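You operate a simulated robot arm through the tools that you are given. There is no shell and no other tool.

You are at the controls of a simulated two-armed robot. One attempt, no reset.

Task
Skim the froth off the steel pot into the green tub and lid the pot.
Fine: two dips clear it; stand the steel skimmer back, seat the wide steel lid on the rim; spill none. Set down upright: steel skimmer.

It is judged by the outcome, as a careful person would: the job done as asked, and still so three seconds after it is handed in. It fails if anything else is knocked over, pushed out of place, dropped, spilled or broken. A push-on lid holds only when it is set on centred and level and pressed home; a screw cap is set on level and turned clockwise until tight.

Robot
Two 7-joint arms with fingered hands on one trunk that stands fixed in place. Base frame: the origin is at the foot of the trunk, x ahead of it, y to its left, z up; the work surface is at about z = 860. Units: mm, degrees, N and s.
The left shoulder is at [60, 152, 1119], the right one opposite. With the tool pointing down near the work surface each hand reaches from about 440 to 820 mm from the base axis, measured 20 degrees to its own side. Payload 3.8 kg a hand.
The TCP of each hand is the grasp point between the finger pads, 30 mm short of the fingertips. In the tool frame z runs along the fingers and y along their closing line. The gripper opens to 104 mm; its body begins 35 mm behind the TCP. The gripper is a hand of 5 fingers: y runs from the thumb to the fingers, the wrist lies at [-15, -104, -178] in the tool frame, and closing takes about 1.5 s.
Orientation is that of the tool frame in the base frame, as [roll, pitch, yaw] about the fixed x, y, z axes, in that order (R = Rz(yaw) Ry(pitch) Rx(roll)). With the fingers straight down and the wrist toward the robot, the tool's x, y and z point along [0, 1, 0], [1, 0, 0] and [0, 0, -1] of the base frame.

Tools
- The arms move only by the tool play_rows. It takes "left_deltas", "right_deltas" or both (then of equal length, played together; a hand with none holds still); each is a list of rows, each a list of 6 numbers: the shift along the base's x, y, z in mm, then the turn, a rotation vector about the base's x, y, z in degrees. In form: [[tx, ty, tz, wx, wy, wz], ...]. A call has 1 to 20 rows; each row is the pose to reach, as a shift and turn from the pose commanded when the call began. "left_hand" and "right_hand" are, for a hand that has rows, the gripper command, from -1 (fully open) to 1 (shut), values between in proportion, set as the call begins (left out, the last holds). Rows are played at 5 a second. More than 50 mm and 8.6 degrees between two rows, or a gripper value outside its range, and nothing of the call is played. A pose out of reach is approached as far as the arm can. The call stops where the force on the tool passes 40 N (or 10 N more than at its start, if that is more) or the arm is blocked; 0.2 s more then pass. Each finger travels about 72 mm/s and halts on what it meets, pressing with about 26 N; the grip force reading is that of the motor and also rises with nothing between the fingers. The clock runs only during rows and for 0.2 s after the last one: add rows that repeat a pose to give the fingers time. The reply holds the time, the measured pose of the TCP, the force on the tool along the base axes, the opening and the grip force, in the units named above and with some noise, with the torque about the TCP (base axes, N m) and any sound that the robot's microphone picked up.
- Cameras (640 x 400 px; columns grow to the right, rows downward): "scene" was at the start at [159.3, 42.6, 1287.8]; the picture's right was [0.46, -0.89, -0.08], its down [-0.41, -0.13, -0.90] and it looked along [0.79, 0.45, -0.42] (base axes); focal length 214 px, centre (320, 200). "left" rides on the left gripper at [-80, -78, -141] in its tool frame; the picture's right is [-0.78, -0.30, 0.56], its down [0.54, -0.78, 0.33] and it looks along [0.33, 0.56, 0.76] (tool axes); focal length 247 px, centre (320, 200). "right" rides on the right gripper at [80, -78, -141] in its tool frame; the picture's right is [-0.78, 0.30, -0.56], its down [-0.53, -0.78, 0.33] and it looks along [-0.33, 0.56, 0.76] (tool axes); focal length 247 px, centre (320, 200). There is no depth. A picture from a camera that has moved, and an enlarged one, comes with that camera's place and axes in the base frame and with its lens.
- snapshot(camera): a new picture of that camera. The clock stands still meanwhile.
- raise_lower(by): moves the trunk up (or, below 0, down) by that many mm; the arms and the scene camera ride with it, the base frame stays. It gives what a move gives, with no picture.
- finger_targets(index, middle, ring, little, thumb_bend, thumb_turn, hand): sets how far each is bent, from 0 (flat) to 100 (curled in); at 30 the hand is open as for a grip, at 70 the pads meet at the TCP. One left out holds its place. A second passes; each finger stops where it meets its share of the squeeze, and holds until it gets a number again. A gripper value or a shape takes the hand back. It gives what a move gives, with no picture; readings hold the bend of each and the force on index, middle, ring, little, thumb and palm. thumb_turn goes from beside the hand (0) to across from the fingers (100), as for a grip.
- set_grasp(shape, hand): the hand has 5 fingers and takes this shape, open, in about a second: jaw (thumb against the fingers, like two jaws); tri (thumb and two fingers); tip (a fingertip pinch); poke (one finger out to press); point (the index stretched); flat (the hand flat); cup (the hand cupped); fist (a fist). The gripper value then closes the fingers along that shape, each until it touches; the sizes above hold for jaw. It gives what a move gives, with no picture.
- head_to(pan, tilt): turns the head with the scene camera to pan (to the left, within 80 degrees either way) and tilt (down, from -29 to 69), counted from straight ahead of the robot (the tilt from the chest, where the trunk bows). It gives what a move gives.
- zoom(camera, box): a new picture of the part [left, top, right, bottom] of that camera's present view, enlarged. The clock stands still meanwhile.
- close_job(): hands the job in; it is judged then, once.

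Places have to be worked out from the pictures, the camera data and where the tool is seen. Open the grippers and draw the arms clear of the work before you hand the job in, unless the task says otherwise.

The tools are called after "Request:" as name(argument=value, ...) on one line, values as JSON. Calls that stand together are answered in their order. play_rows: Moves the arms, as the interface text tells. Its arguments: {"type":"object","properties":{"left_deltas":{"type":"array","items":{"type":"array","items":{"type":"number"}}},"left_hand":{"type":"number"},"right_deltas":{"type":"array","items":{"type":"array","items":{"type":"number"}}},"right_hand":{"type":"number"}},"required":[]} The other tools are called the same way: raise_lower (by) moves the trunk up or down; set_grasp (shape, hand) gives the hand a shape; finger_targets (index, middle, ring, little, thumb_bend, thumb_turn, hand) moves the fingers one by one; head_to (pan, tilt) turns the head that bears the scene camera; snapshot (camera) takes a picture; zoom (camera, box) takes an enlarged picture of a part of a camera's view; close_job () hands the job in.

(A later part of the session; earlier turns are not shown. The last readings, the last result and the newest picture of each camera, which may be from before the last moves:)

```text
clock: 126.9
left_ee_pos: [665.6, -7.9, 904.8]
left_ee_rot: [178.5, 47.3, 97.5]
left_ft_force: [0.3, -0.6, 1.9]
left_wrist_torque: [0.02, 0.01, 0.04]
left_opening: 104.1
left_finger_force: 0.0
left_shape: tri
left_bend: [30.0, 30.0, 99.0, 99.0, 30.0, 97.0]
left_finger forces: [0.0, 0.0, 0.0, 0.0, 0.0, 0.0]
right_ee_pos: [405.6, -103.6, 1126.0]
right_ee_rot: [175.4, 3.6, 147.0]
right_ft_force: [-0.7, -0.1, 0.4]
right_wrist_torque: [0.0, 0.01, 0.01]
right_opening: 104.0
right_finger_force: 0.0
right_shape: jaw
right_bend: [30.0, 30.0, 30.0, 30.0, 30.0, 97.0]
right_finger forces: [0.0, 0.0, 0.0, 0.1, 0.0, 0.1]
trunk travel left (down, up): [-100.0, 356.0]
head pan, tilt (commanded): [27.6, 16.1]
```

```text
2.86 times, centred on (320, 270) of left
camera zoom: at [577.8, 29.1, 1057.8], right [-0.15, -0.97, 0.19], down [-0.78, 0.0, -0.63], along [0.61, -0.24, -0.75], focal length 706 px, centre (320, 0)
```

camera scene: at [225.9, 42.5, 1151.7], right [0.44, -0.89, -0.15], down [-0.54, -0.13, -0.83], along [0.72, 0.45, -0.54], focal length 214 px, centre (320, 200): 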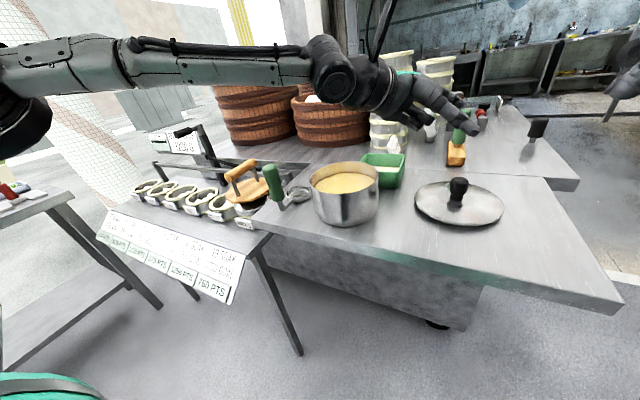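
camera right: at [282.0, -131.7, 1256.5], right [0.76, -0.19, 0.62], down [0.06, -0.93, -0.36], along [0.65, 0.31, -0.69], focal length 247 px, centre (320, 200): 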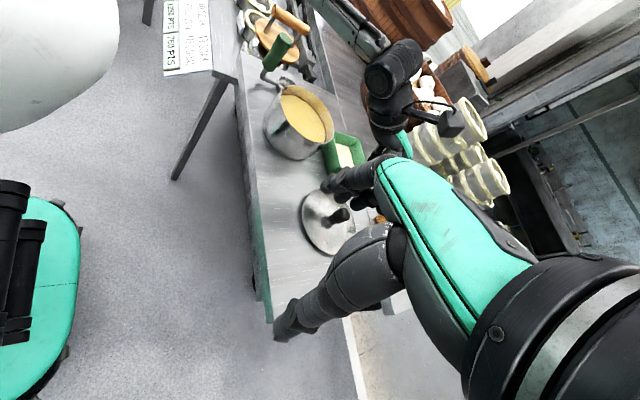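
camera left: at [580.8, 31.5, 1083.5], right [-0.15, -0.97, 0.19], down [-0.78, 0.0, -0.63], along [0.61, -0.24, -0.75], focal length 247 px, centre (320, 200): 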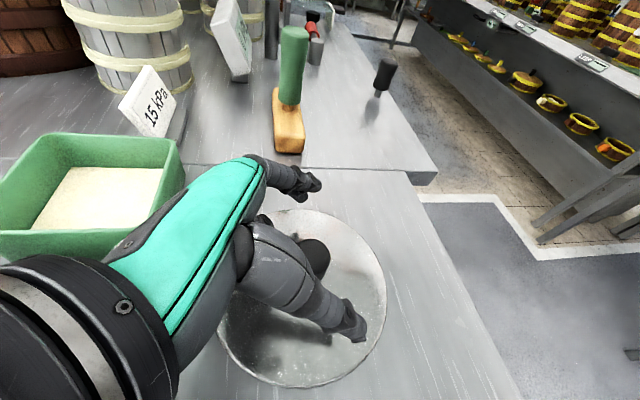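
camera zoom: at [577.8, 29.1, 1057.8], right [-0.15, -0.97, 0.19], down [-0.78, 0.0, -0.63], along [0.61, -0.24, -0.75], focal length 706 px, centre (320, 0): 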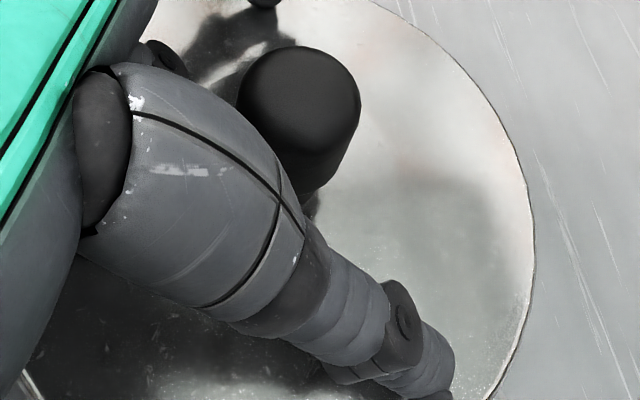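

The knob lies within 2 mm of the grasp point. I'll close the three-finger grip on it.

Request:
play_rows(left_deltas=[[0, 0, 0, 0, 0, 0], [0, 0, 0, 0, 0, 0], [0, 0, 0, 0, 0, 0], [0, 0, 0, 0, 0, 0], [0, 0, 0, 0, 0, 0], [0, 0, 0, 0, 0, 0], [0, 0, 0, 0, 0, 0], [0, 0, 0, 0, 0, 0], [0, 0, 0, 0, 0, 0], [0, 0, 0, 0, 0, 0]], left_hand=1)

Request:
zoom(camera="scene", box=[420, 130, 510, 240])

Request:
zoom(camera="left", box=[220, 180, 400, 360])

Request:
zoom(camera="right", box=[290, 160, 370, 260])

```text
clock: 129.1
left_ee_pos: [665.5, -6.6, 907.0]
left_ee_rot: [178.5, 47.3, 97.7]
left_ft_force: [2.2, 1.7, 7.1]
left_wrist_torque: [-0.2, 0.35, -0.08]
left_opening: 11.9
left_finger_force: 25.9
left_shape: tri
left_bend: [70.0, 51.0, 100.0, 100.0, 72.0, 100.0]
left_finger forces: [32.3, 6.1, 0.0, 0.1, 32.0, 0.0]
right_ee_pos: [404.1, -104.5, 1126.5]
right_ee_rot: [175.3, 3.6, 147.1]
right_ft_force: [0.5, 0.5, 1.5]
right_wrist_torque: [-0.01, -0.01, 0.0]
right_opening: 103.9
right_finger_force: 0.0
right_shape: jaw
right_bend: [30.0, 30.0, 30.0, 30.0, 30.0, 97.0]
right_finger forces: [0.1, 0.0, 0.0, 0.0, 0.0, 0.0]
trunk travel left (down, up): [-100.0, 356.0]
head pan, tilt (commanded): [27.6, 16.1]
```

```text
3.64 times, centred on (465, 185) of scene
camera zoom: at [226.2, 42.9, 1151.5], right [0.44, -0.89, -0.15], down [-0.54, -0.13, -0.83], along [0.72, 0.45, -0.54], focal length 780 px, centre (-207, 254)
```

zoom: 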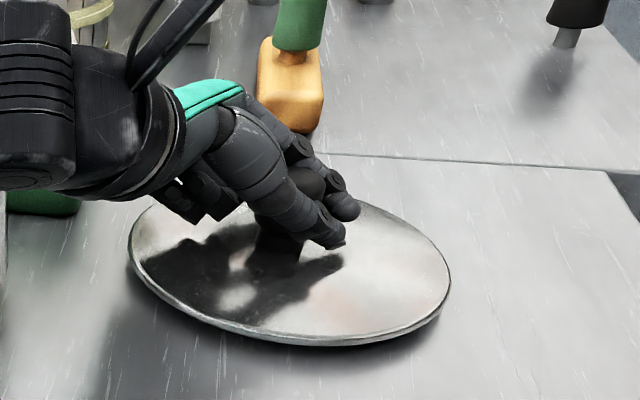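

```text
2.22 times, centred on (310, 270) of left
camera zoom: at [577.3, 29.7, 1058.7], right [-0.15, -0.97, 0.19], down [-0.77, 0.0, -0.63], along [0.61, -0.24, -0.75], focal length 549 px, centre (342, 44)
```

zoom: 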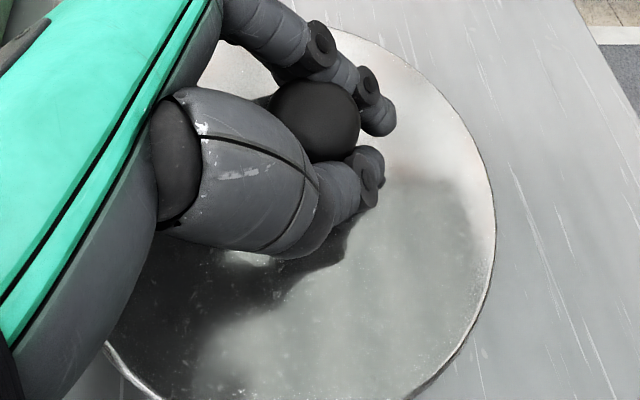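

```text
4.00 times, centred on (330, 210) of right
camera zoom: at [281.1, -131.2, 1256.9], right [0.76, -0.19, 0.63], down [0.06, -0.93, -0.36], along [0.65, 0.31, -0.69], focal length 988 px, centre (280, 160)
```

zoom: 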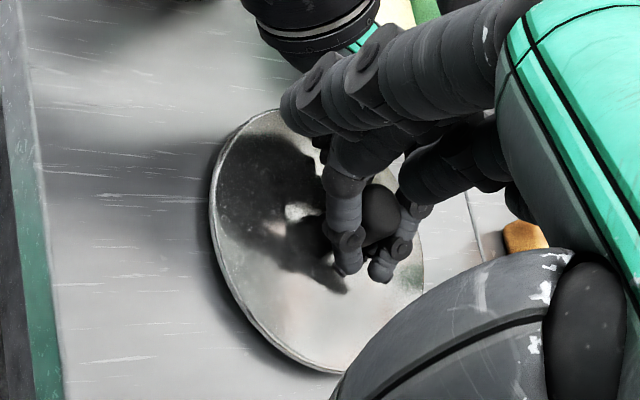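

The fingers and thumb wrap around the knob (index and thumb about 32 N). I'll lift 12 mm slowly and check the lid's attitude.

Request:
play_rows(left_deltas=[[0, 0, 2, 0, 0, 0], [0, 0, 4, 0, 0, 0], [0, 0, 7, 0, 0, 0], [0, 0, 10, 0, 0, 0], [0, 0, 14, 0, 0, 0], [0, 0, 14, 0, 0, 0]])

Request:
zoom(camera="scene", box=[420, 130, 510, 240])

Request:
zoom(camera="right", box=[280, 150, 380, 270])

```text
clock: 130.5
left_ee_pos: [665.0, -7.6, 918.0]
left_ee_rot: [178.6, 47.2, 97.6]
left_ft_force: [1.0, 0.5, -0.8]
left_wrist_torque: [-0.04, 0.04, 0.0]
left_opening: 11.6
left_finger_force: 25.5
left_shape: tri
left_bend: [70.0, 51.0, 100.0, 100.0, 72.0, 100.0]
left_finger forces: [27.3, 4.5, 0.1, 0.0, 31.4, 0.0]
right_ee_pos: [404.5, -104.8, 1126.7]
right_ee_rot: [175.4, 3.5, 147.0]
right_ft_force: [0.1, -1.7, 0.0]
right_wrist_torque: [-0.01, 0.0, -0.01]
right_opening: 103.6
right_finger_force: 0.1
right_shape: jaw
right_bend: [30.0, 30.0, 30.0, 30.0, 30.0, 97.0]
right_finger forces: [0.0, 0.1, 0.1, 0.1, 0.0, 0.0]
trunk travel left (down, up): [-100.0, 356.0]
head pan, tilt (commanded): [27.6, 16.1]
```

```text
3.64 times, centred on (465, 185) of scene
camera zoom: at [227.0, 42.5, 1151.3], right [0.44, -0.89, -0.15], down [-0.54, -0.13, -0.83], along [0.72, 0.45, -0.54], focal length 780 px, centre (-207, 254)
```

zoom: 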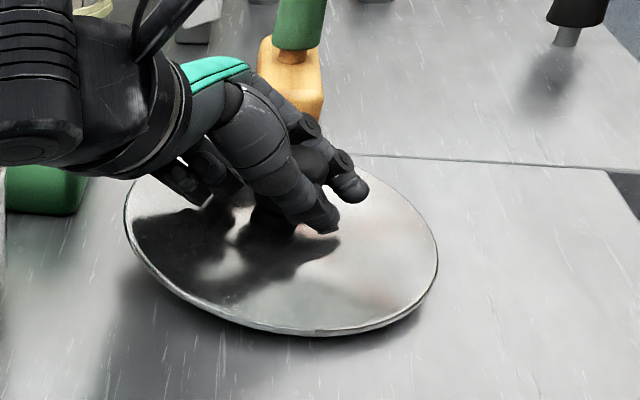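

```text
3.33 times, centred on (330, 210) of right
camera zoom: at [281.9, -131.6, 1256.5], right [0.76, -0.19, 0.62], down [0.06, -0.93, -0.36], along [0.65, 0.31, -0.69], focal length 823 px, centre (287, 167)
```

zoom: 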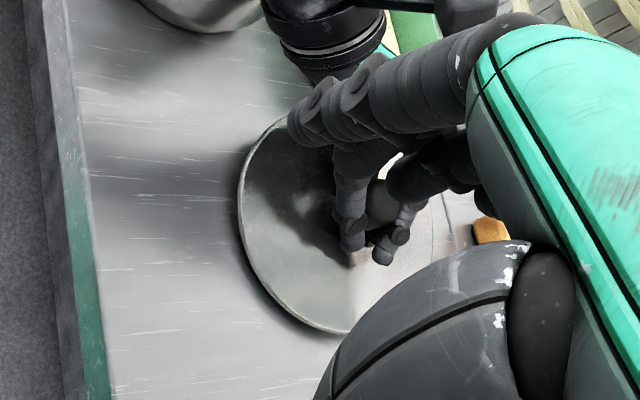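

The lid is lifting but looks tilted, near edge lower. I'll raise it 50 mm more to see it hang freely.

Request:
play_rows(left_deltas=[[0, 0, 6, 0, 0, 0], [0, 0, 14, 0, 0, 0], [0, 0, 24, 0, 0, 0], [0, 0, 34, 0, 0, 0], [0, 0, 44, 0, 0, 0], [0, 0, 50, 0, 0, 0], [0, 0, 50, 0, 0, 0]])

Request:
zoom(camera="scene", box=[420, 110, 520, 230])

Request:
zoom(camera="right", box=[280, 120, 400, 260])

Request:
snapshot(camera="left")

```text
clock: 132.1
left_ee_pos: [667.8, -8.2, 968.1]
left_ee_rot: [178.5, 47.2, 97.7]
left_ft_force: [0.7, 0.2, -1.1]
left_wrist_torque: [-0.01, -0.01, 0.01]
left_opening: 11.5
left_finger_force: 26.0
left_shape: tri
left_bend: [70.0, 52.0, 100.0, 100.0, 72.0, 100.0]
left_finger forces: [27.4, 4.2, 0.0, 0.0, 31.1, 0.1]
right_ee_pos: [405.1, -105.1, 1126.2]
right_ee_rot: [175.3, 3.5, 147.0]
right_ft_force: [-0.7, 0.4, 0.0]
right_wrist_torque: [-0.03, 0.0, -0.02]
right_opening: 103.8
right_finger_force: 0.0
right_shape: jaw
right_bend: [30.0, 30.0, 30.0, 30.0, 30.0, 97.0]
right_finger forces: [0.1, 0.0, 0.0, 0.0, 0.0, 0.0]
trunk travel left (down, up): [-100.0, 356.0]
head pan, tilt (commanded): [27.6, 16.1]
```

```text
3.33 times, centred on (470, 170) of scene
camera zoom: at [227.1, 42.5, 1151.3], right [0.44, -0.89, -0.15], down [-0.54, -0.13, -0.83], along [0.72, 0.45, -0.54], focal length 715 px, centre (-180, 300)
```

zoom: 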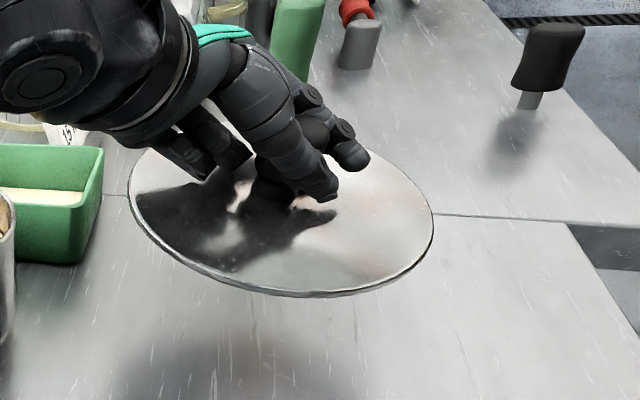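

```text
2.86 times, centred on (340, 190) of right
camera zoom: at [282.1, -131.6, 1256.5], right [0.76, -0.19, 0.62], down [0.06, -0.93, -0.36], along [0.65, 0.31, -0.69], focal length 706 px, centre (263, 229)
```

zoom: 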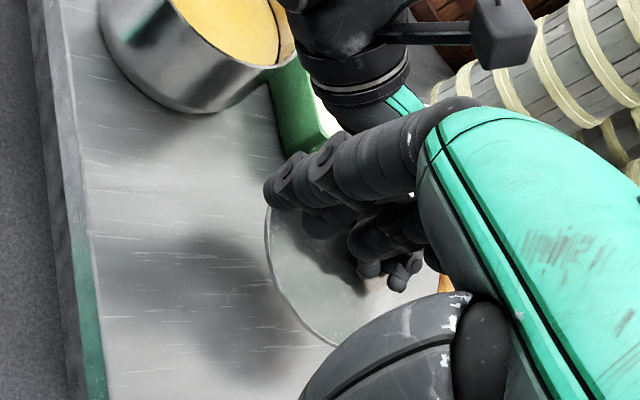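

```text
taken
camera left: at [578.7, 28.9, 1121.3], right [-0.15, -0.97, 0.19], down [-0.78, 0.0, -0.63], along [0.61, -0.24, -0.75], focal length 247 px, centre (320, 200)
```

left: 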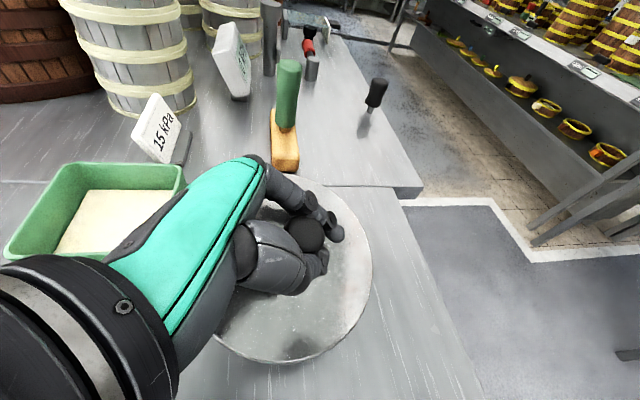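

The lid is up, tilted a few degrees. I'll raise it further and carry it over toward the pot at about the scene camera's height so I can read its tilt nearly edge-on.

Request:
play_rows(left_deltas=[[0, 0, 15, 0, 0, 0], [0, 0, 32, 0, 0, 0], [0, 0, 50, 0, 0, 0], [0, 0, 70, 0, 0, 0], [-3, 8, 90, 0, 0, 0], [-8, 22, 105, 0, 0, 0], [-15, 42, 118, 0, 0, 0], [-23, 64, 128, 0, 0, 0], [-32, 88, 135, 0, 0, 0], [-41, 112, 140, 0, 0, 0], [-50, 136, 140, 0, 0, 0], [-58, 160, 140, 0, 0, 0], [-66, 182, 140, 0, 0, 0], [-72, 198, 140, 0, 0, 0], [-76, 208, 140, 0, 0, 0], [-76, 208, 140, 0, 0, 0]])

Request:
snapshot(camera="scene")

Request:
snapshot(camera="right")

Request:
snapshot(camera="left")

```text
clock: 135.5
left_ee_pos: [589.8, 200.5, 1107.4]
left_ee_rot: [178.5, 47.2, 97.7]
left_ft_force: [0.0, 0.2, -0.6]
left_wrist_torque: [-0.01, 0.0, 0.0]
left_opening: 10.9
left_finger_force: 26.1
left_shape: tri
left_bend: [70.0, 52.0, 100.0, 100.0, 72.0, 100.0]
left_finger forces: [27.6, 4.8, 0.0, 0.1, 30.7, 0.0]
right_ee_pos: [406.2, -105.1, 1126.5]
right_ee_rot: [175.5, 3.4, 147.0]
right_ft_force: [0.3, 0.5, -0.2]
right_wrist_torque: [-0.02, 0.0, -0.01]
right_opening: 103.9
right_finger_force: 0.1
right_shape: jaw
right_bend: [30.0, 30.0, 30.0, 30.0, 30.0, 97.0]
right_finger forces: [0.0, 0.1, 0.0, 0.0, 0.0, 0.0]
trunk travel left (down, up): [-100.0, 356.0]
head pan, tilt (commanded): [27.6, 16.1]
```

```text
taken
camera scene: at [227.1, 42.4, 1151.3], right [0.44, -0.89, -0.15], down [-0.54, -0.13, -0.83], along [0.72, 0.45, -0.54], focal length 214 px, centre (320, 200)
```

scene: 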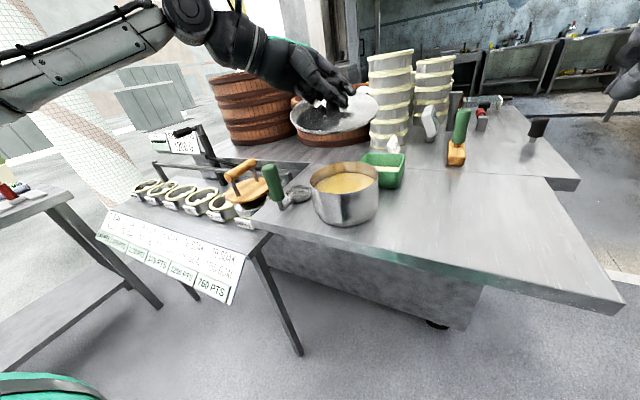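

```text
taken
camera right: at [282.1, -131.7, 1256.5], right [0.76, -0.19, 0.62], down [0.06, -0.93, -0.36], along [0.65, 0.31, -0.69], focal length 247 px, centre (320, 200)
```

right: 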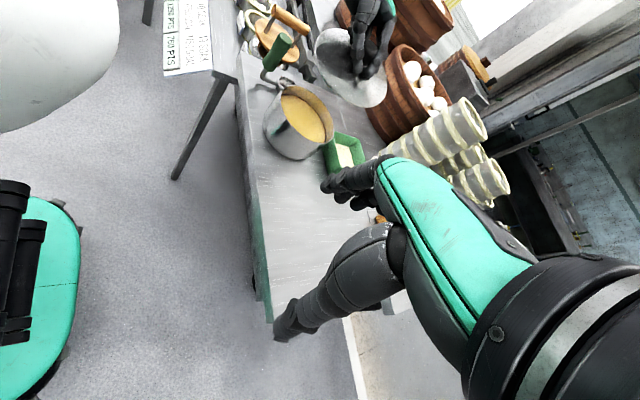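

```text
taken
camera left: at [501.8, 236.9, 1260.7], right [-0.15, -0.97, 0.19], down [-0.78, 0.0, -0.63], along [0.61, -0.24, -0.75], focal length 247 px, centre (320, 200)
```

left: 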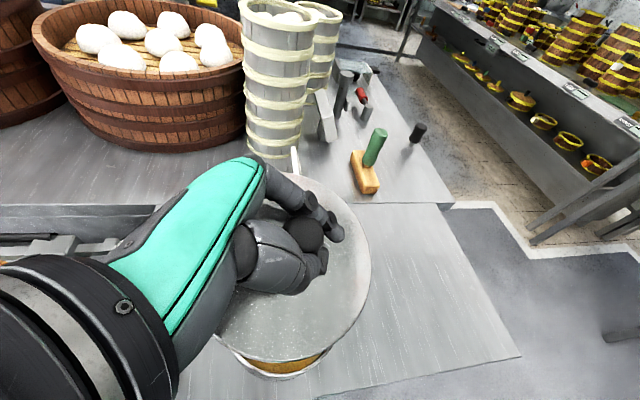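

The lid is above the pot. I'll zoom the scene and right cameras to measure the lid's tilt and centre.

Request:
zoom(camera="scene", box=[275, 50, 395, 150])

Request:
zoom(camera="right", box=[300, 0, 400, 120])

Request:
zoom(camera="left", box=[200, 160, 400, 390])

```text
4.00 times, centred on (335, 100) of scene
camera zoom: at [227.1, 42.4, 1151.3], right [0.44, -0.89, -0.15], down [-0.54, -0.13, -0.83], along [0.72, 0.45, -0.54], focal length 858 px, centre (260, 600)
```

zoom: 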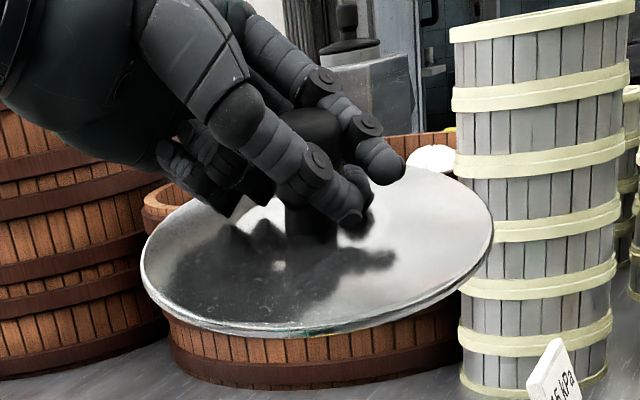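

```text
3.33 times, centred on (350, 60) of right
camera zoom: at [282.1, -131.7, 1256.5], right [0.76, -0.19, 0.62], down [0.06, -0.93, -0.36], along [0.65, 0.31, -0.69], focal length 823 px, centre (220, 667)
```

zoom: 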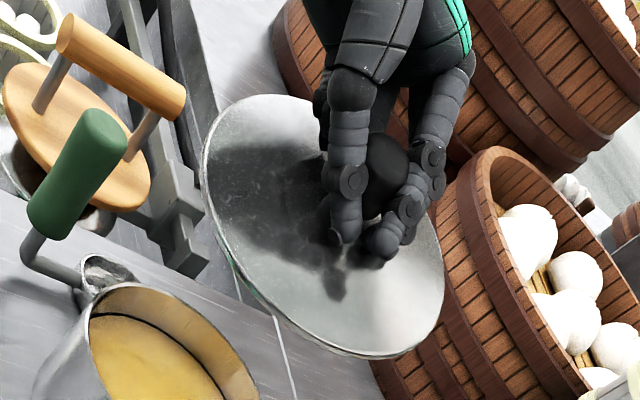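

```text
1.74 times, centred on (300, 275) of left
camera zoom: at [501.8, 236.9, 1260.7], right [-0.15, -0.97, 0.19], down [-0.78, 0.0, -0.63], along [0.61, -0.24, -0.75], focal length 430 px, centre (355, 70)
```

zoom: 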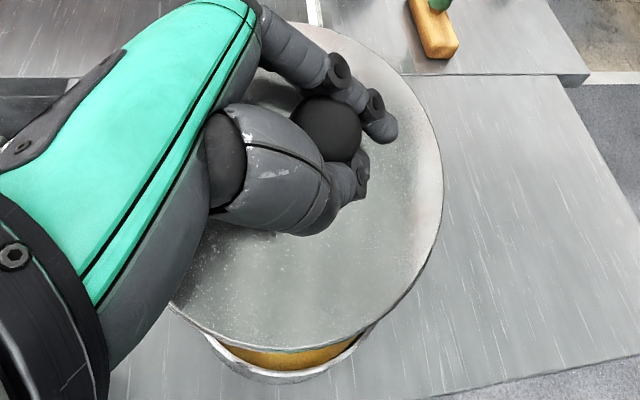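

Fitting the lid's edge from both views gives a slope of about 12.8° rising toward azimuth 40°, with the lid centred near (596, 206). I'll rotate the hand to level it.

Request:
play_rows(left_deltas=[[0, 0, 0, -2.7, 3.3, 0], [0, 0, 0, -5.4, 6.6, 0], [0, 0, 0, -8.1, 9.9, 0], [0, 0, 0, -8.1, 9.9, 0], [0, 0, 0, -8.1, 9.9, 0]])

Request:
zoom(camera="scene", box=[275, 50, 395, 150])

Request:
zoom(camera="right", box=[300, 0, 400, 120])

Request:
snapshot(camera="left")

```text
clock: 136.7
left_ee_pos: [590.0, 199.9, 1108.1]
left_ee_rot: [-163.3, 52.6, 111.6]
left_ft_force: [0.0, 0.1, -1.3]
left_wrist_torque: [-0.03, 0.02, -0.01]
left_opening: 11.2
left_finger_force: 26.0
left_shape: tri
left_bend: [70.0, 52.0, 100.0, 100.0, 72.0, 100.0]
left_finger forces: [27.9, 4.4, 0.1, 0.0, 30.7, 0.0]
right_ee_pos: [406.3, -104.1, 1126.3]
right_ee_rot: [175.3, 3.5, 147.0]
right_ft_force: [-0.4, -0.1, -1.3]
right_wrist_torque: [0.01, 0.05, -0.02]
right_opening: 103.9
right_finger_force: 0.0
right_shape: jaw
right_bend: [30.0, 30.0, 30.0, 30.0, 30.0, 97.0]
right_finger forces: [0.0, 0.0, 0.1, 0.0, 0.1, 0.0]
trunk travel left (down, up): [-100.0, 356.0]
head pan, tilt (commanded): [27.6, 16.1]
```

```text
4.00 times, centred on (335, 100) of scene
camera zoom: at [227.0, 42.6, 1151.3], right [0.44, -0.89, -0.15], down [-0.54, -0.13, -0.83], along [0.72, 0.45, -0.54], focal length 858 px, centre (260, 600)
```

zoom: 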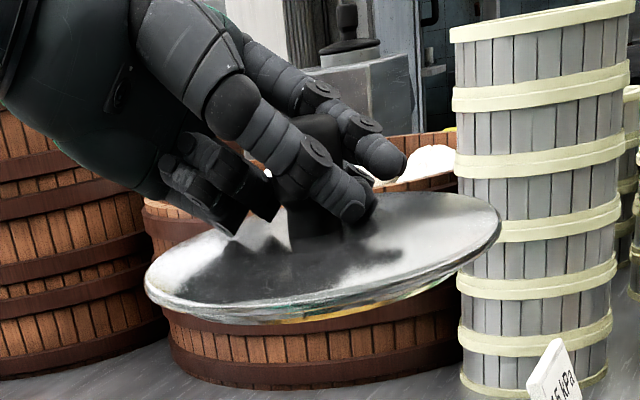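

```text
3.33 times, centred on (350, 60) of right
camera zoom: at [282.0, -131.5, 1256.5], right [0.76, -0.19, 0.62], down [0.06, -0.93, -0.36], along [0.65, 0.31, -0.69], focal length 823 px, centre (220, 667)
```

zoom: 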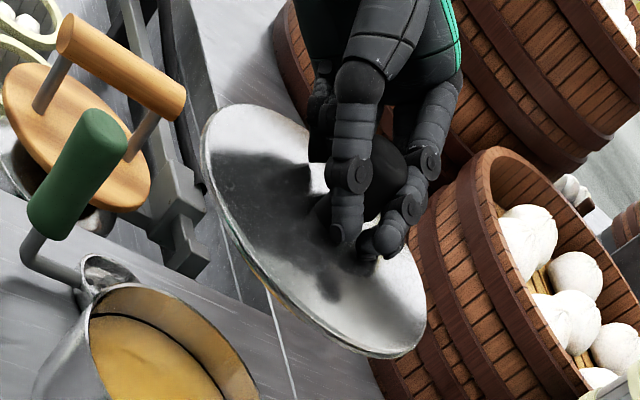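

```text
taken
camera left: at [528.9, 259.3, 1266.9], right [-0.11, -0.93, 0.34], down [-0.87, -0.08, -0.48], along [0.48, -0.35, -0.81], focal length 247 px, centre (320, 200)
```

left: 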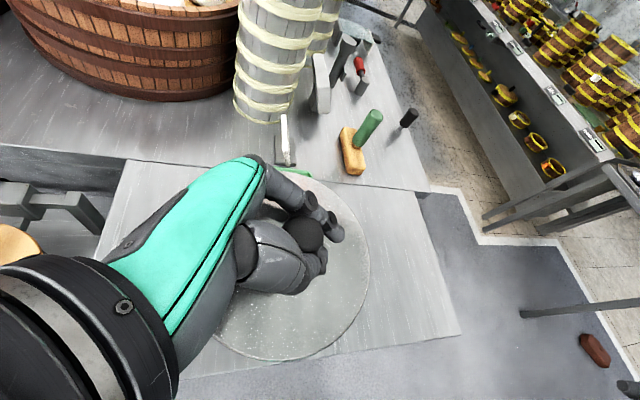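

The lid is much closer to level, with a residual of about 4° (near side low) and its centre about (591, 204). I'll apply the remaining correction and re-measure.

Request:
play_rows(left_deltas=[[0, 0, 0, -0.8, 1.9, 0], [0, 0, 0, -1.6, 3.7, 0], [0, 0, 0, -1.6, 3.7, 0], [0, 0, 0, -1.6, 3.7, 0]])

Request:
zoom(camera="scene", box=[285, 70, 385, 140])

Request:
zoom(camera="right", box=[300, 10, 390, 120])

```text
clock: 137.7
left_ee_pos: [589.1, 200.3, 1108.7]
left_ee_rot: [-156.8, 52.6, 116.8]
left_ft_force: [0.6, 0.1, -1.1]
left_wrist_torque: [-0.03, 0.0, -0.02]
left_opening: 11.1
left_finger_force: 25.8
left_shape: tri
left_bend: [70.0, 52.0, 100.0, 100.0, 72.0, 100.0]
left_finger forces: [27.8, 4.4, 0.1, 0.0, 30.5, 0.0]
right_ee_pos: [404.9, -105.5, 1126.9]
right_ee_rot: [175.4, 3.5, 147.1]
right_ft_force: [-0.3, 0.2, 1.4]
right_wrist_torque: [0.02, 0.02, -0.02]
right_opening: 103.9
right_finger_force: 0.2
right_shape: jaw
right_bend: [30.0, 30.0, 30.0, 30.0, 30.0, 97.0]
right_finger forces: [0.0, 0.0, 0.0, 0.1, 0.1, 0.1]
trunk travel left (down, up): [-100.0, 356.0]
head pan, tilt (commanded): [27.6, 16.1]
```

```text
5.71 times, centred on (335, 105) of scene
camera zoom: at [227.0, 42.6, 1151.3], right [0.44, -0.89, -0.15], down [-0.54, -0.13, -0.83], along [0.72, 0.45, -0.54], focal length 1226 px, centre (234, 743)
```

zoom: 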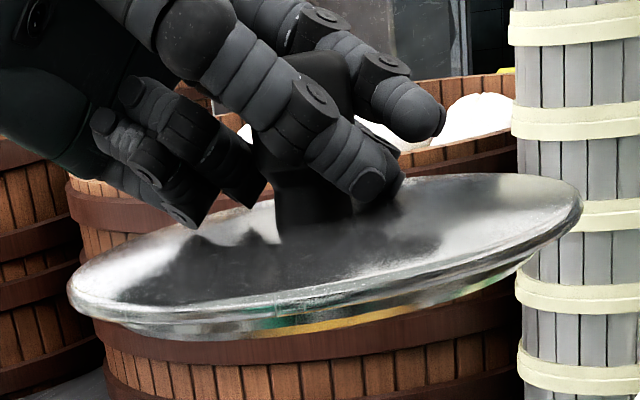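

```text
3.64 times, centred on (345, 65) of right
camera zoom: at [282.0, -131.5, 1256.5], right [0.76, -0.19, 0.62], down [0.06, -0.93, -0.36], along [0.65, 0.31, -0.69], focal length 898 px, centre (229, 691)
```

zoom: 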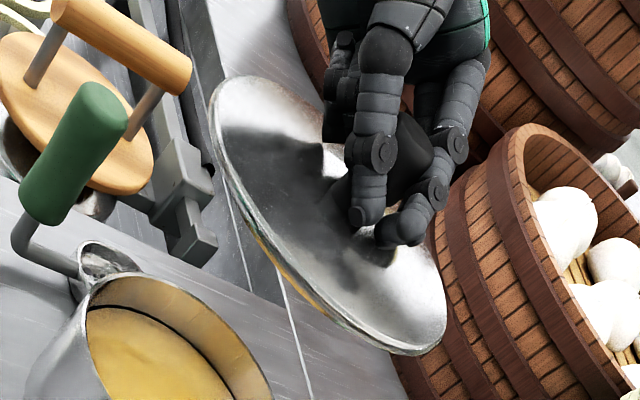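

The lid now reads level within about 1°, and it has a shallow plug underneath, so centring matters. I'll measure the pot rim with the same two cameras for a consistent comparison.

Request:
zoom(camera="scene", box=[295, 145, 395, 235])

Request:
zoom(camera="right", box=[250, 70, 350, 170])

```text
4.44 times, centred on (345, 190) of scene
camera zoom: at [227.0, 42.6, 1151.3], right [0.44, -0.89, -0.15], down [-0.54, -0.13, -0.83], along [0.72, 0.45, -0.54], focal length 953 px, centre (209, 244)
```

zoom: 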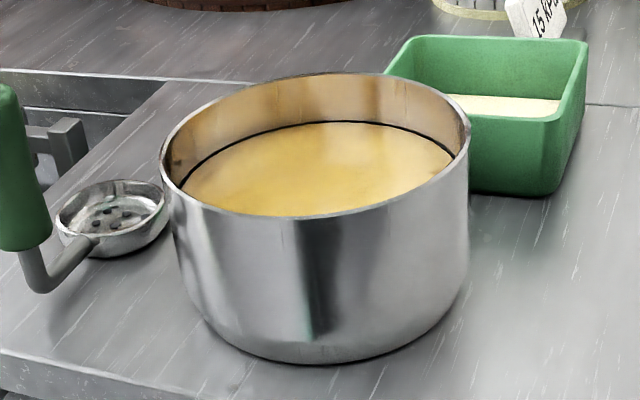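

```text
4.00 times, centred on (300, 120) of right
camera zoom: at [282.0, -131.5, 1256.5], right [0.76, -0.19, 0.62], down [0.06, -0.93, -0.36], along [0.65, 0.31, -0.69], focal length 988 px, centre (400, 520)
```

zoom: 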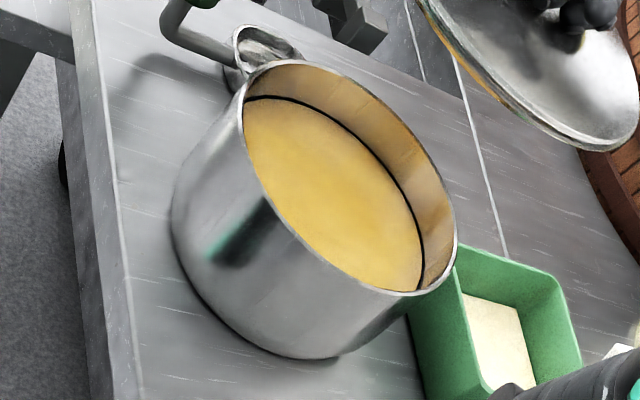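

Relative to the pot in the same views the lid is off by about (-3, +2) mm. I'll shift it by (+2.5, -2) and lower to about 25 mm above the rim to re-measure.

Request:
play_rows(left_deltas=[[1, -1, -10, 0, 0, 0], [2, -2, -22, 0, 0, 0], [2.5, -2, -34, 0, 0, 0], [2.5, -2, -46, 0, 0, 0], [2.5, -2, -58, 0, 0, 0], [2.5, -2, -70, 0, 0, 0], [2.5, -2, -82, 0, 0, 0], [2.5, -2, -92, 0, 0, 0], [2.5, -2, -98, 0, 0, 0], [2.5, -2, -98, 0, 0, 0]])

Request:
zoom(camera="scene", box=[290, 110, 400, 230])

Request:
zoom(camera="right", box=[250, 50, 370, 170])

Request:
snapshot(camera="left")

```text
clock: 139.9
left_ee_pos: [592.6, 198.6, 1009.3]
left_ee_rot: [-156.8, 52.6, 116.8]
left_ft_force: [0.7, 0.0, -0.5]
left_wrist_torque: [-0.01, -0.04, -0.02]
left_opening: 11.2
left_finger_force: 26.1
left_shape: tri
left_bend: [70.0, 52.0, 100.0, 100.0, 72.0, 100.0]
left_finger forces: [27.8, 4.7, 0.0, 0.1, 30.3, 0.1]
right_ee_pos: [405.8, -104.2, 1127.6]
right_ee_rot: [175.5, 3.5, 147.0]
right_ft_force: [0.0, 0.3, 0.9]
right_wrist_torque: [-0.02, 0.03, -0.03]
right_opening: 103.7
right_finger_force: 0.0
right_shape: jaw
right_bend: [30.0, 30.0, 30.0, 30.0, 30.0, 97.0]
right_finger forces: [0.0, 0.0, 0.0, 0.1, 0.0, 0.0]
trunk travel left (down, up): [-100.0, 356.0]
head pan, tilt (commanded): [27.6, 16.1]
```

```text
3.33 times, centred on (345, 170) of scene
camera zoom: at [227.0, 42.5, 1151.3], right [0.44, -0.89, -0.15], down [-0.54, -0.13, -0.83], along [0.72, 0.45, -0.54], focal length 715 px, centre (237, 300)
```

zoom: 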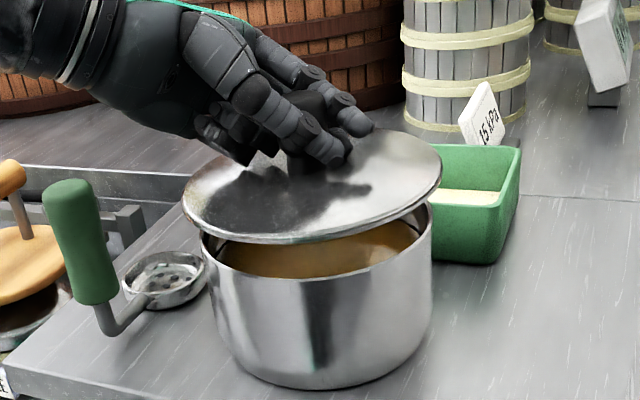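

```text
3.33 times, centred on (310, 110) of right
camera zoom: at [281.9, -131.5, 1256.5], right [0.76, -0.19, 0.62], down [0.06, -0.93, -0.36], along [0.65, 0.31, -0.69], focal length 823 px, centre (353, 500)
```

zoom: 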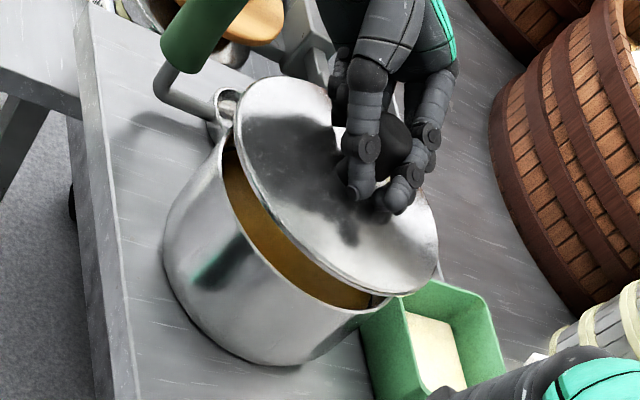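

```text
taken
camera left: at [542.8, 262.0, 1170.6], right [-0.08, -0.92, 0.38], down [-0.9, -0.09, -0.42], along [0.42, -0.37, -0.82], focal length 247 px, centre (320, 200)
```

left: 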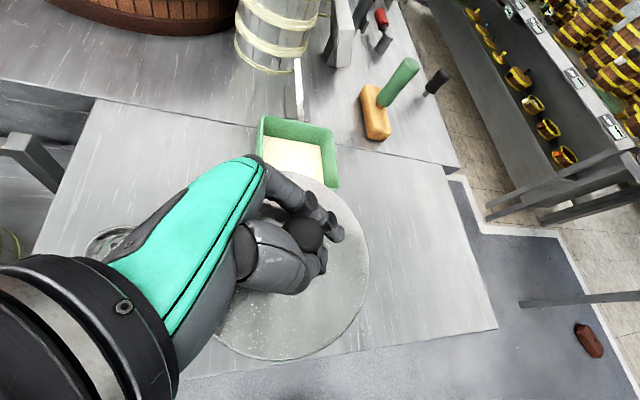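

Over the rim, the lid's centre agrees with the pot's within about 1–2 mm and their long axes are parallel. I'll shift by (-1.5, -0.7) and lower toward the rim in small steps.

Request:
play_rows(left_deltas=[[-0.7, -0.3, -4, 0, 0, 0], [-1.5, -0.7, -8, 0, 0, 0], [-1.5, -0.7, -12, 0, 0, 0], [-1.5, -0.7, -15, 0, 0, 0], [-1.5, -0.7, -15, 0, 0, 0]])

Request:
zoom(camera="scene", box=[300, 130, 390, 230])

Request:
zoom(camera="right", box=[260, 60, 360, 160])

```text
clock: 141.1
left_ee_pos: [589.8, 198.3, 994.1]
left_ee_rot: [-156.7, 52.6, 116.9]
left_ft_force: [0.4, -0.8, -0.7]
left_wrist_torque: [-0.01, -0.03, -0.05]
left_opening: 11.0
left_finger_force: 26.4
left_shape: tri
left_bend: [70.0, 52.0, 100.0, 100.0, 72.0, 100.0]
left_finger forces: [27.8, 4.0, 0.0, 0.1, 30.2, 0.1]
right_ee_pos: [405.6, -104.5, 1127.7]
right_ee_rot: [175.3, 3.6, 147.0]
right_ft_force: [0.6, -0.1, 0.0]
right_wrist_torque: [0.03, -0.01, 0.03]
right_opening: 103.8
right_finger_force: 0.1
right_shape: jaw
right_bend: [30.0, 30.0, 30.0, 30.0, 30.0, 97.0]
right_finger forces: [0.0, 0.1, 0.0, 0.0, 0.0, 0.0]
trunk travel left (down, up): [-100.0, 356.0]
head pan, tilt (commanded): [27.6, 16.1]
```

```text
4.00 times, centred on (345, 180) of scene
camera zoom: at [227.0, 42.6, 1151.3], right [0.44, -0.89, -0.15], down [-0.54, -0.13, -0.83], along [0.72, 0.45, -0.54], focal length 858 px, centre (220, 280)
```

zoom: 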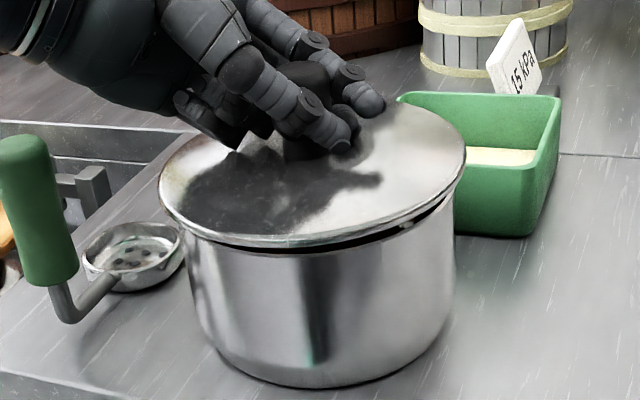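

```text
4.00 times, centred on (310, 110) of right
camera zoom: at [281.9, -131.5, 1256.5], right [0.76, -0.19, 0.62], down [0.06, -0.93, -0.36], along [0.65, 0.31, -0.69], focal length 988 px, centre (360, 560)
```

zoom: 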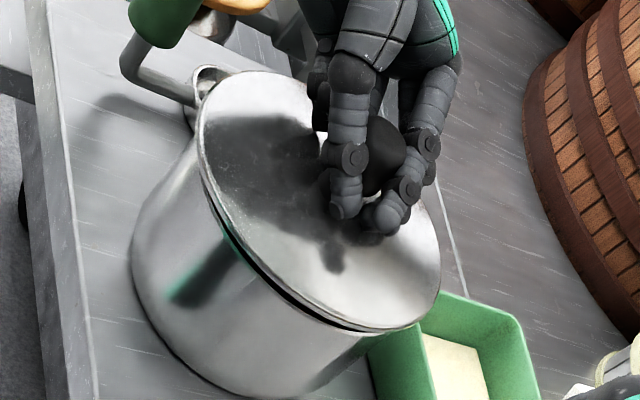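

The gap to the rim is about 8 mm, slightly larger on the right side. I'll roll 1° to even it and lower in small steps until contact.

Request:
play_rows(left_deltas=[[0, 0, 0, 0.9, 0.4, 0], [0, 0, -2, 0.9, 0.4, 0], [0, 0, -4, 0.9, 0.4, 0], [0, 0, -5, 0.9, 0.4, 0], [0, 0, -5, 0.9, 0.4, 0]])

Request:
zoom(camera="scene", box=[300, 130, 390, 230])

Request:
zoom(camera="right", box=[260, 60, 360, 160])

```text
clock: 142.3
left_ee_pos: [590.3, 198.5, 989.9]
left_ee_rot: [-156.7, 51.6, 116.8]
left_ft_force: [0.9, 0.0, -0.5]
left_wrist_torque: [-0.04, -0.01, 0.0]
left_opening: 11.2
left_finger_force: 26.4
left_shape: tri
left_bend: [70.0, 52.0, 100.0, 100.0, 72.0, 100.0]
left_finger forces: [27.9, 4.1, 0.0, 0.0, 30.2, 0.0]
right_ee_pos: [405.8, -105.1, 1125.9]
right_ee_rot: [175.4, 3.6, 147.0]
right_ft_force: [0.7, 0.0, 0.9]
right_wrist_torque: [-0.03, 0.01, 0.01]
right_opening: 103.7
right_finger_force: 0.1
right_shape: jaw
right_bend: [30.0, 30.0, 30.0, 30.0, 30.0, 97.0]
right_finger forces: [0.0, 0.0, 0.0, 0.1, 0.1, 0.0]
trunk travel left (down, up): [-100.0, 356.0]
head pan, tilt (commanded): [27.6, 16.1]
```

```text
4.00 times, centred on (345, 180) of scene
camera zoom: at [227.0, 42.6, 1151.3], right [0.44, -0.89, -0.15], down [-0.54, -0.13, -0.83], along [0.72, 0.45, -0.54], focal length 858 px, centre (220, 280)
```

zoom: 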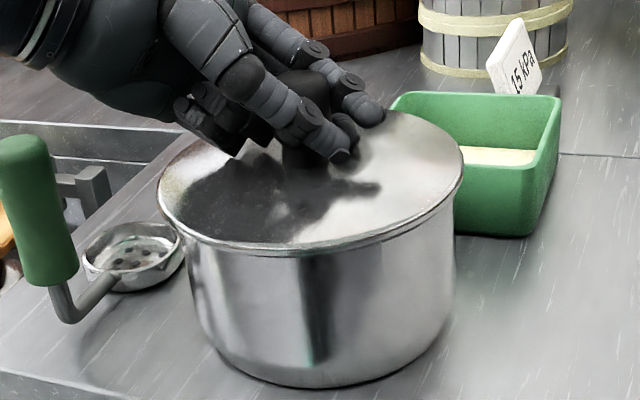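

```text
4.00 times, centred on (310, 110) of right
camera zoom: at [282.0, -131.5, 1256.5], right [0.76, -0.19, 0.62], down [0.06, -0.93, -0.36], along [0.65, 0.31, -0.69], focal length 988 px, centre (360, 560)
```

zoom: 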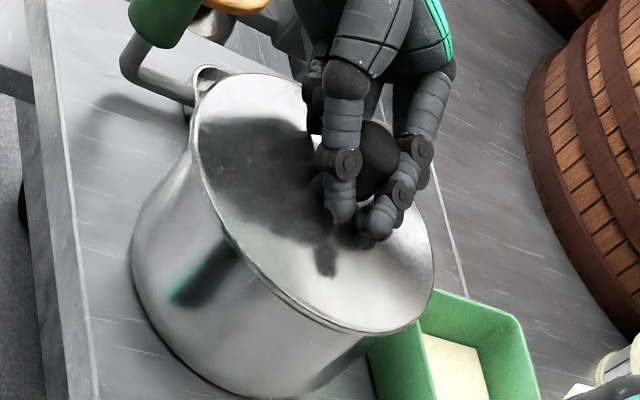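

No gap is visible now but there is no contact force yet. I'll zoom in more to verify centring from the overhang on each side.

Request:
zoom(camera="scene", box=[300, 140, 345, 185])

Request:
zoom(camera="scene", box=[345, 140, 390, 185])

Request:
zoom(camera="right", box=[270, 70, 350, 150])

Request:
zoom(camera="left", box=[200, 160, 400, 380])

```text
8.89 times, centred on (322, 162) of scene
camera zoom: at [227.0, 42.6, 1151.3], right [0.44, -0.89, -0.15], down [-0.54, -0.13, -0.83], along [0.72, 0.45, -0.54], focal length 1906 px, centre (298, 533)
```

zoom: 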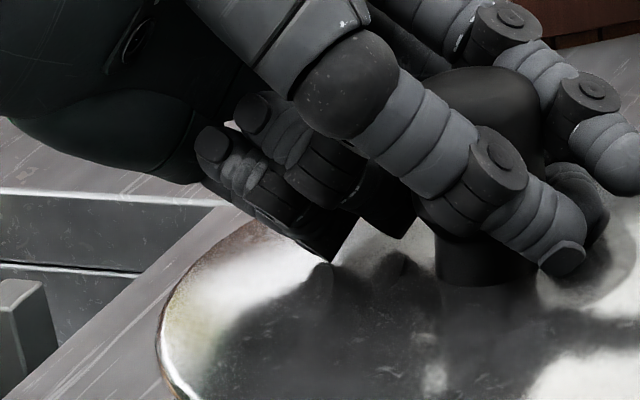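

```text
8.89 times, centred on (368, 162) of scene
camera zoom: at [227.0, 42.6, 1151.3], right [0.44, -0.89, -0.15], down [-0.54, -0.13, -0.83], along [0.72, 0.45, -0.54], focal length 1906 px, centre (-102, 533)
```

zoom: 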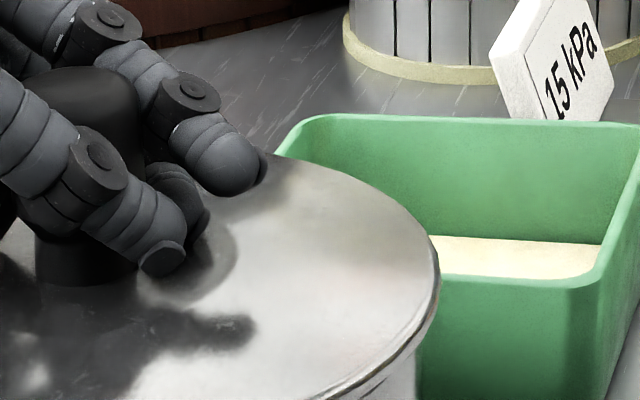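

```text
5.00 times, centred on (310, 110) of right
camera zoom: at [282.0, -131.5, 1256.5], right [0.76, -0.19, 0.62], down [0.06, -0.93, -0.36], along [0.65, 0.31, -0.69], focal length 1235 px, centre (370, 650)
```

zoom: 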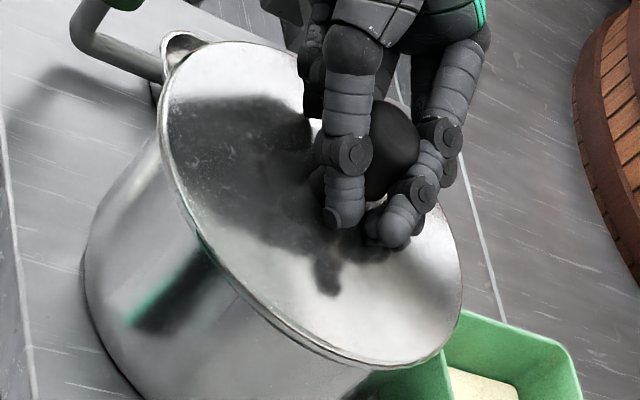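

```text
1.82 times, centred on (300, 270) of left
camera zoom: at [541.0, 259.0, 1152.0], right [-0.08, -0.93, 0.36], down [-0.9, -0.08, -0.42], along [0.42, -0.36, -0.83], focal length 449 px, centre (356, 73)
```

zoom: 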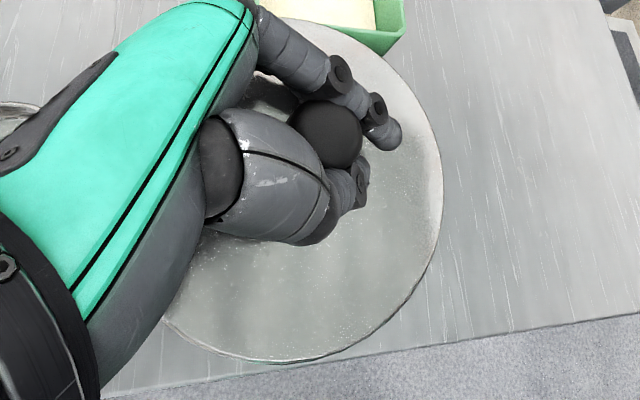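

Combining both views the lid is off by about (-2, +3) mm. I'll shift it by (+1.5, -2.5) and then lower gently to contact.

Request:
play_rows(left_deltas=[[0.7, -1.2, 0, 0, 0, 0], [1.5, -2.5, 0, 0, 0, 0], [1.5, -2.5, -1, 0, 0, 0], [1.5, -2.5, -2, 0, 0, 0], [1.5, -2.5, -3, 0, 0, 0], [1.5, -2.5, -3, 0, 0, 0]])

```text
clock: 143.7
left_ee_pos: [591.5, 195.0, 985.4]
left_ee_rot: [-156.7, 51.6, 116.9]
left_ft_force: [-0.1, 0.5, 0.1]
left_wrist_torque: [-0.01, 0.02, 0.0]
left_opening: 11.1
left_finger_force: 25.6
left_shape: tri
left_bend: [70.0, 52.0, 100.0, 100.0, 72.0, 100.0]
left_finger forces: [27.9, 4.0, 0.0, 0.0, 30.3, 0.0]
right_ee_pos: [404.1, -104.7, 1127.3]
right_ee_rot: [175.3, 3.5, 147.0]
right_ft_force: [0.1, -0.1, 0.1]
right_wrist_torque: [-0.03, 0.03, 0.02]
right_opening: 103.6
right_finger_force: 0.1
right_shape: jaw
right_bend: [30.0, 30.0, 30.0, 30.0, 30.0, 97.0]
right_finger forces: [0.1, 0.1, 0.0, 0.1, 0.0, 0.0]
trunk travel left (down, up): [-100.0, 356.0]
head pan, tilt (commanded): [27.6, 16.1]
```

Still no contact force at z 985; I'll continue down in 1 mm steps.

Request:
play_rows(left_deltas=[[0, 0, -1, 0, 0, 0], [0, 0, -2, 0, 0, 0], [0, 0, -3, 0, 0, 0], [0, 0, -3, 0, 0, 0]])

Request:
zoom(camera="scene", box=[300, 140, 390, 220])

Request:
zoom(camera="right", box=[270, 70, 350, 150])

```text
clock: 144.7
left_ee_pos: [591.4, 195.8, 985.0]
left_ee_rot: [-157.0, 51.6, 116.7]
left_ft_force: [1.5, 1.6, 4.6]
left_wrist_torque: [0.01, -0.02, -0.03]
left_opening: 11.1
left_finger_force: 25.8
left_shape: tri
left_bend: [70.0, 52.0, 100.0, 100.0, 72.0, 100.0]
left_finger forces: [28.8, 5.6, 0.0, 0.1, 30.0, 0.0]
right_ee_pos: [405.2, -104.7, 1127.0]
right_ee_rot: [175.4, 3.4, 147.1]
right_ft_force: [-0.7, 1.3, 0.5]
right_wrist_torque: [-0.01, -0.03, 0.02]
right_opening: 103.7
right_finger_force: 0.0
right_shape: jaw
right_bend: [30.0, 30.0, 30.0, 30.0, 30.0, 97.0]
right_finger forces: [0.1, 0.0, 0.0, 0.1, 0.0, 0.1]
trunk travel left (down, up): [-100.0, 356.0]
head pan, tilt (commanded): [27.6, 16.1]
```

```text
5.00 times, centred on (345, 180) of scene
camera zoom: at [226.6, 42.6, 1151.5], right [0.44, -0.89, -0.15], down [-0.54, -0.13, -0.83], along [0.72, 0.45, -0.54], focal length 1072 px, centre (195, 300)
```

zoom: 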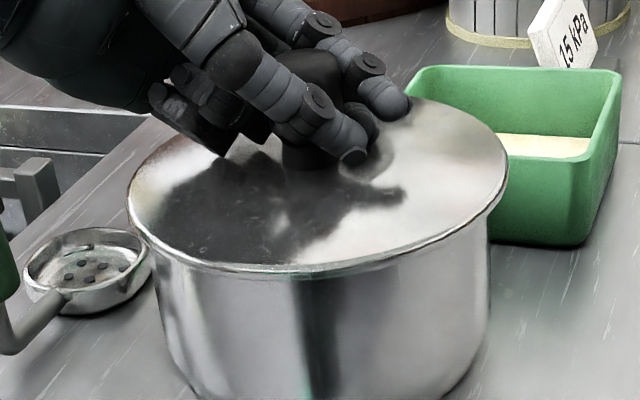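

```text
5.00 times, centred on (310, 110) of right
camera zoom: at [281.6, -131.4, 1256.7], right [0.76, -0.19, 0.62], down [0.06, -0.93, -0.36], along [0.65, 0.31, -0.69], focal length 1235 px, centre (370, 650)
```

zoom: 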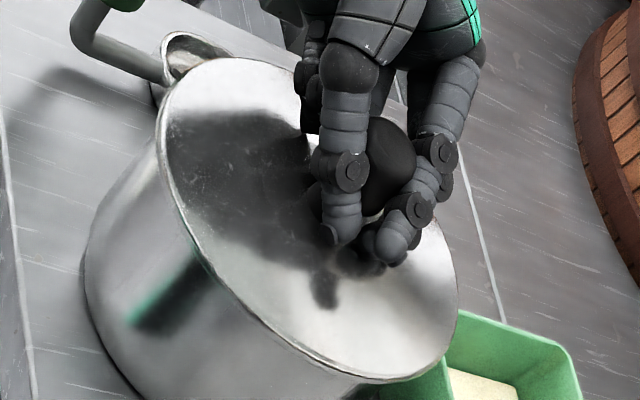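

Contact at z 985 with +4.6 N: the plate sits at about rim height, so the plug is inside the pot. I'll press down a bit to seat it fully.

Request:
play_rows(left_deltas=[[0, 0, -1, 0, 0, 0], [0, 0, -2, 0, 0, 0], [0, 0, -3, 0, 0, 0], [0, 0, -4, 0, 0, 0], [0, 0, -4, 0, 0, 0]])

```text
clock: 145.9
left_ee_pos: [591.9, 195.8, 984.5]
left_ee_rot: [-157.3, 51.8, 116.5]
left_ft_force: [7.6, 4.6, 24.1]
left_wrist_torque: [0.03, -0.19, -0.01]
left_opening: 11.3
left_finger_force: 26.2
left_shape: tri
left_bend: [70.0, 52.0, 100.0, 100.0, 72.0, 100.0]
left_finger forces: [33.3, 11.1, 0.0, 0.0, 28.6, 0.0]
right_ee_pos: [402.6, -104.0, 1128.4]
right_ee_rot: [175.4, 3.6, 147.0]
right_ft_force: [-0.1, 0.7, -0.2]
right_wrist_torque: [-0.02, -0.05, 0.0]
right_opening: 103.9
right_finger_force: 0.1
right_shape: jaw
right_bend: [30.0, 30.0, 30.0, 30.0, 30.0, 97.0]
right_finger forces: [0.1, 0.0, 0.0, 0.1, 0.0, 0.0]
trunk travel left (down, up): [-100.0, 356.0]
head pan, tilt (commanded): [27.6, 16.1]
```

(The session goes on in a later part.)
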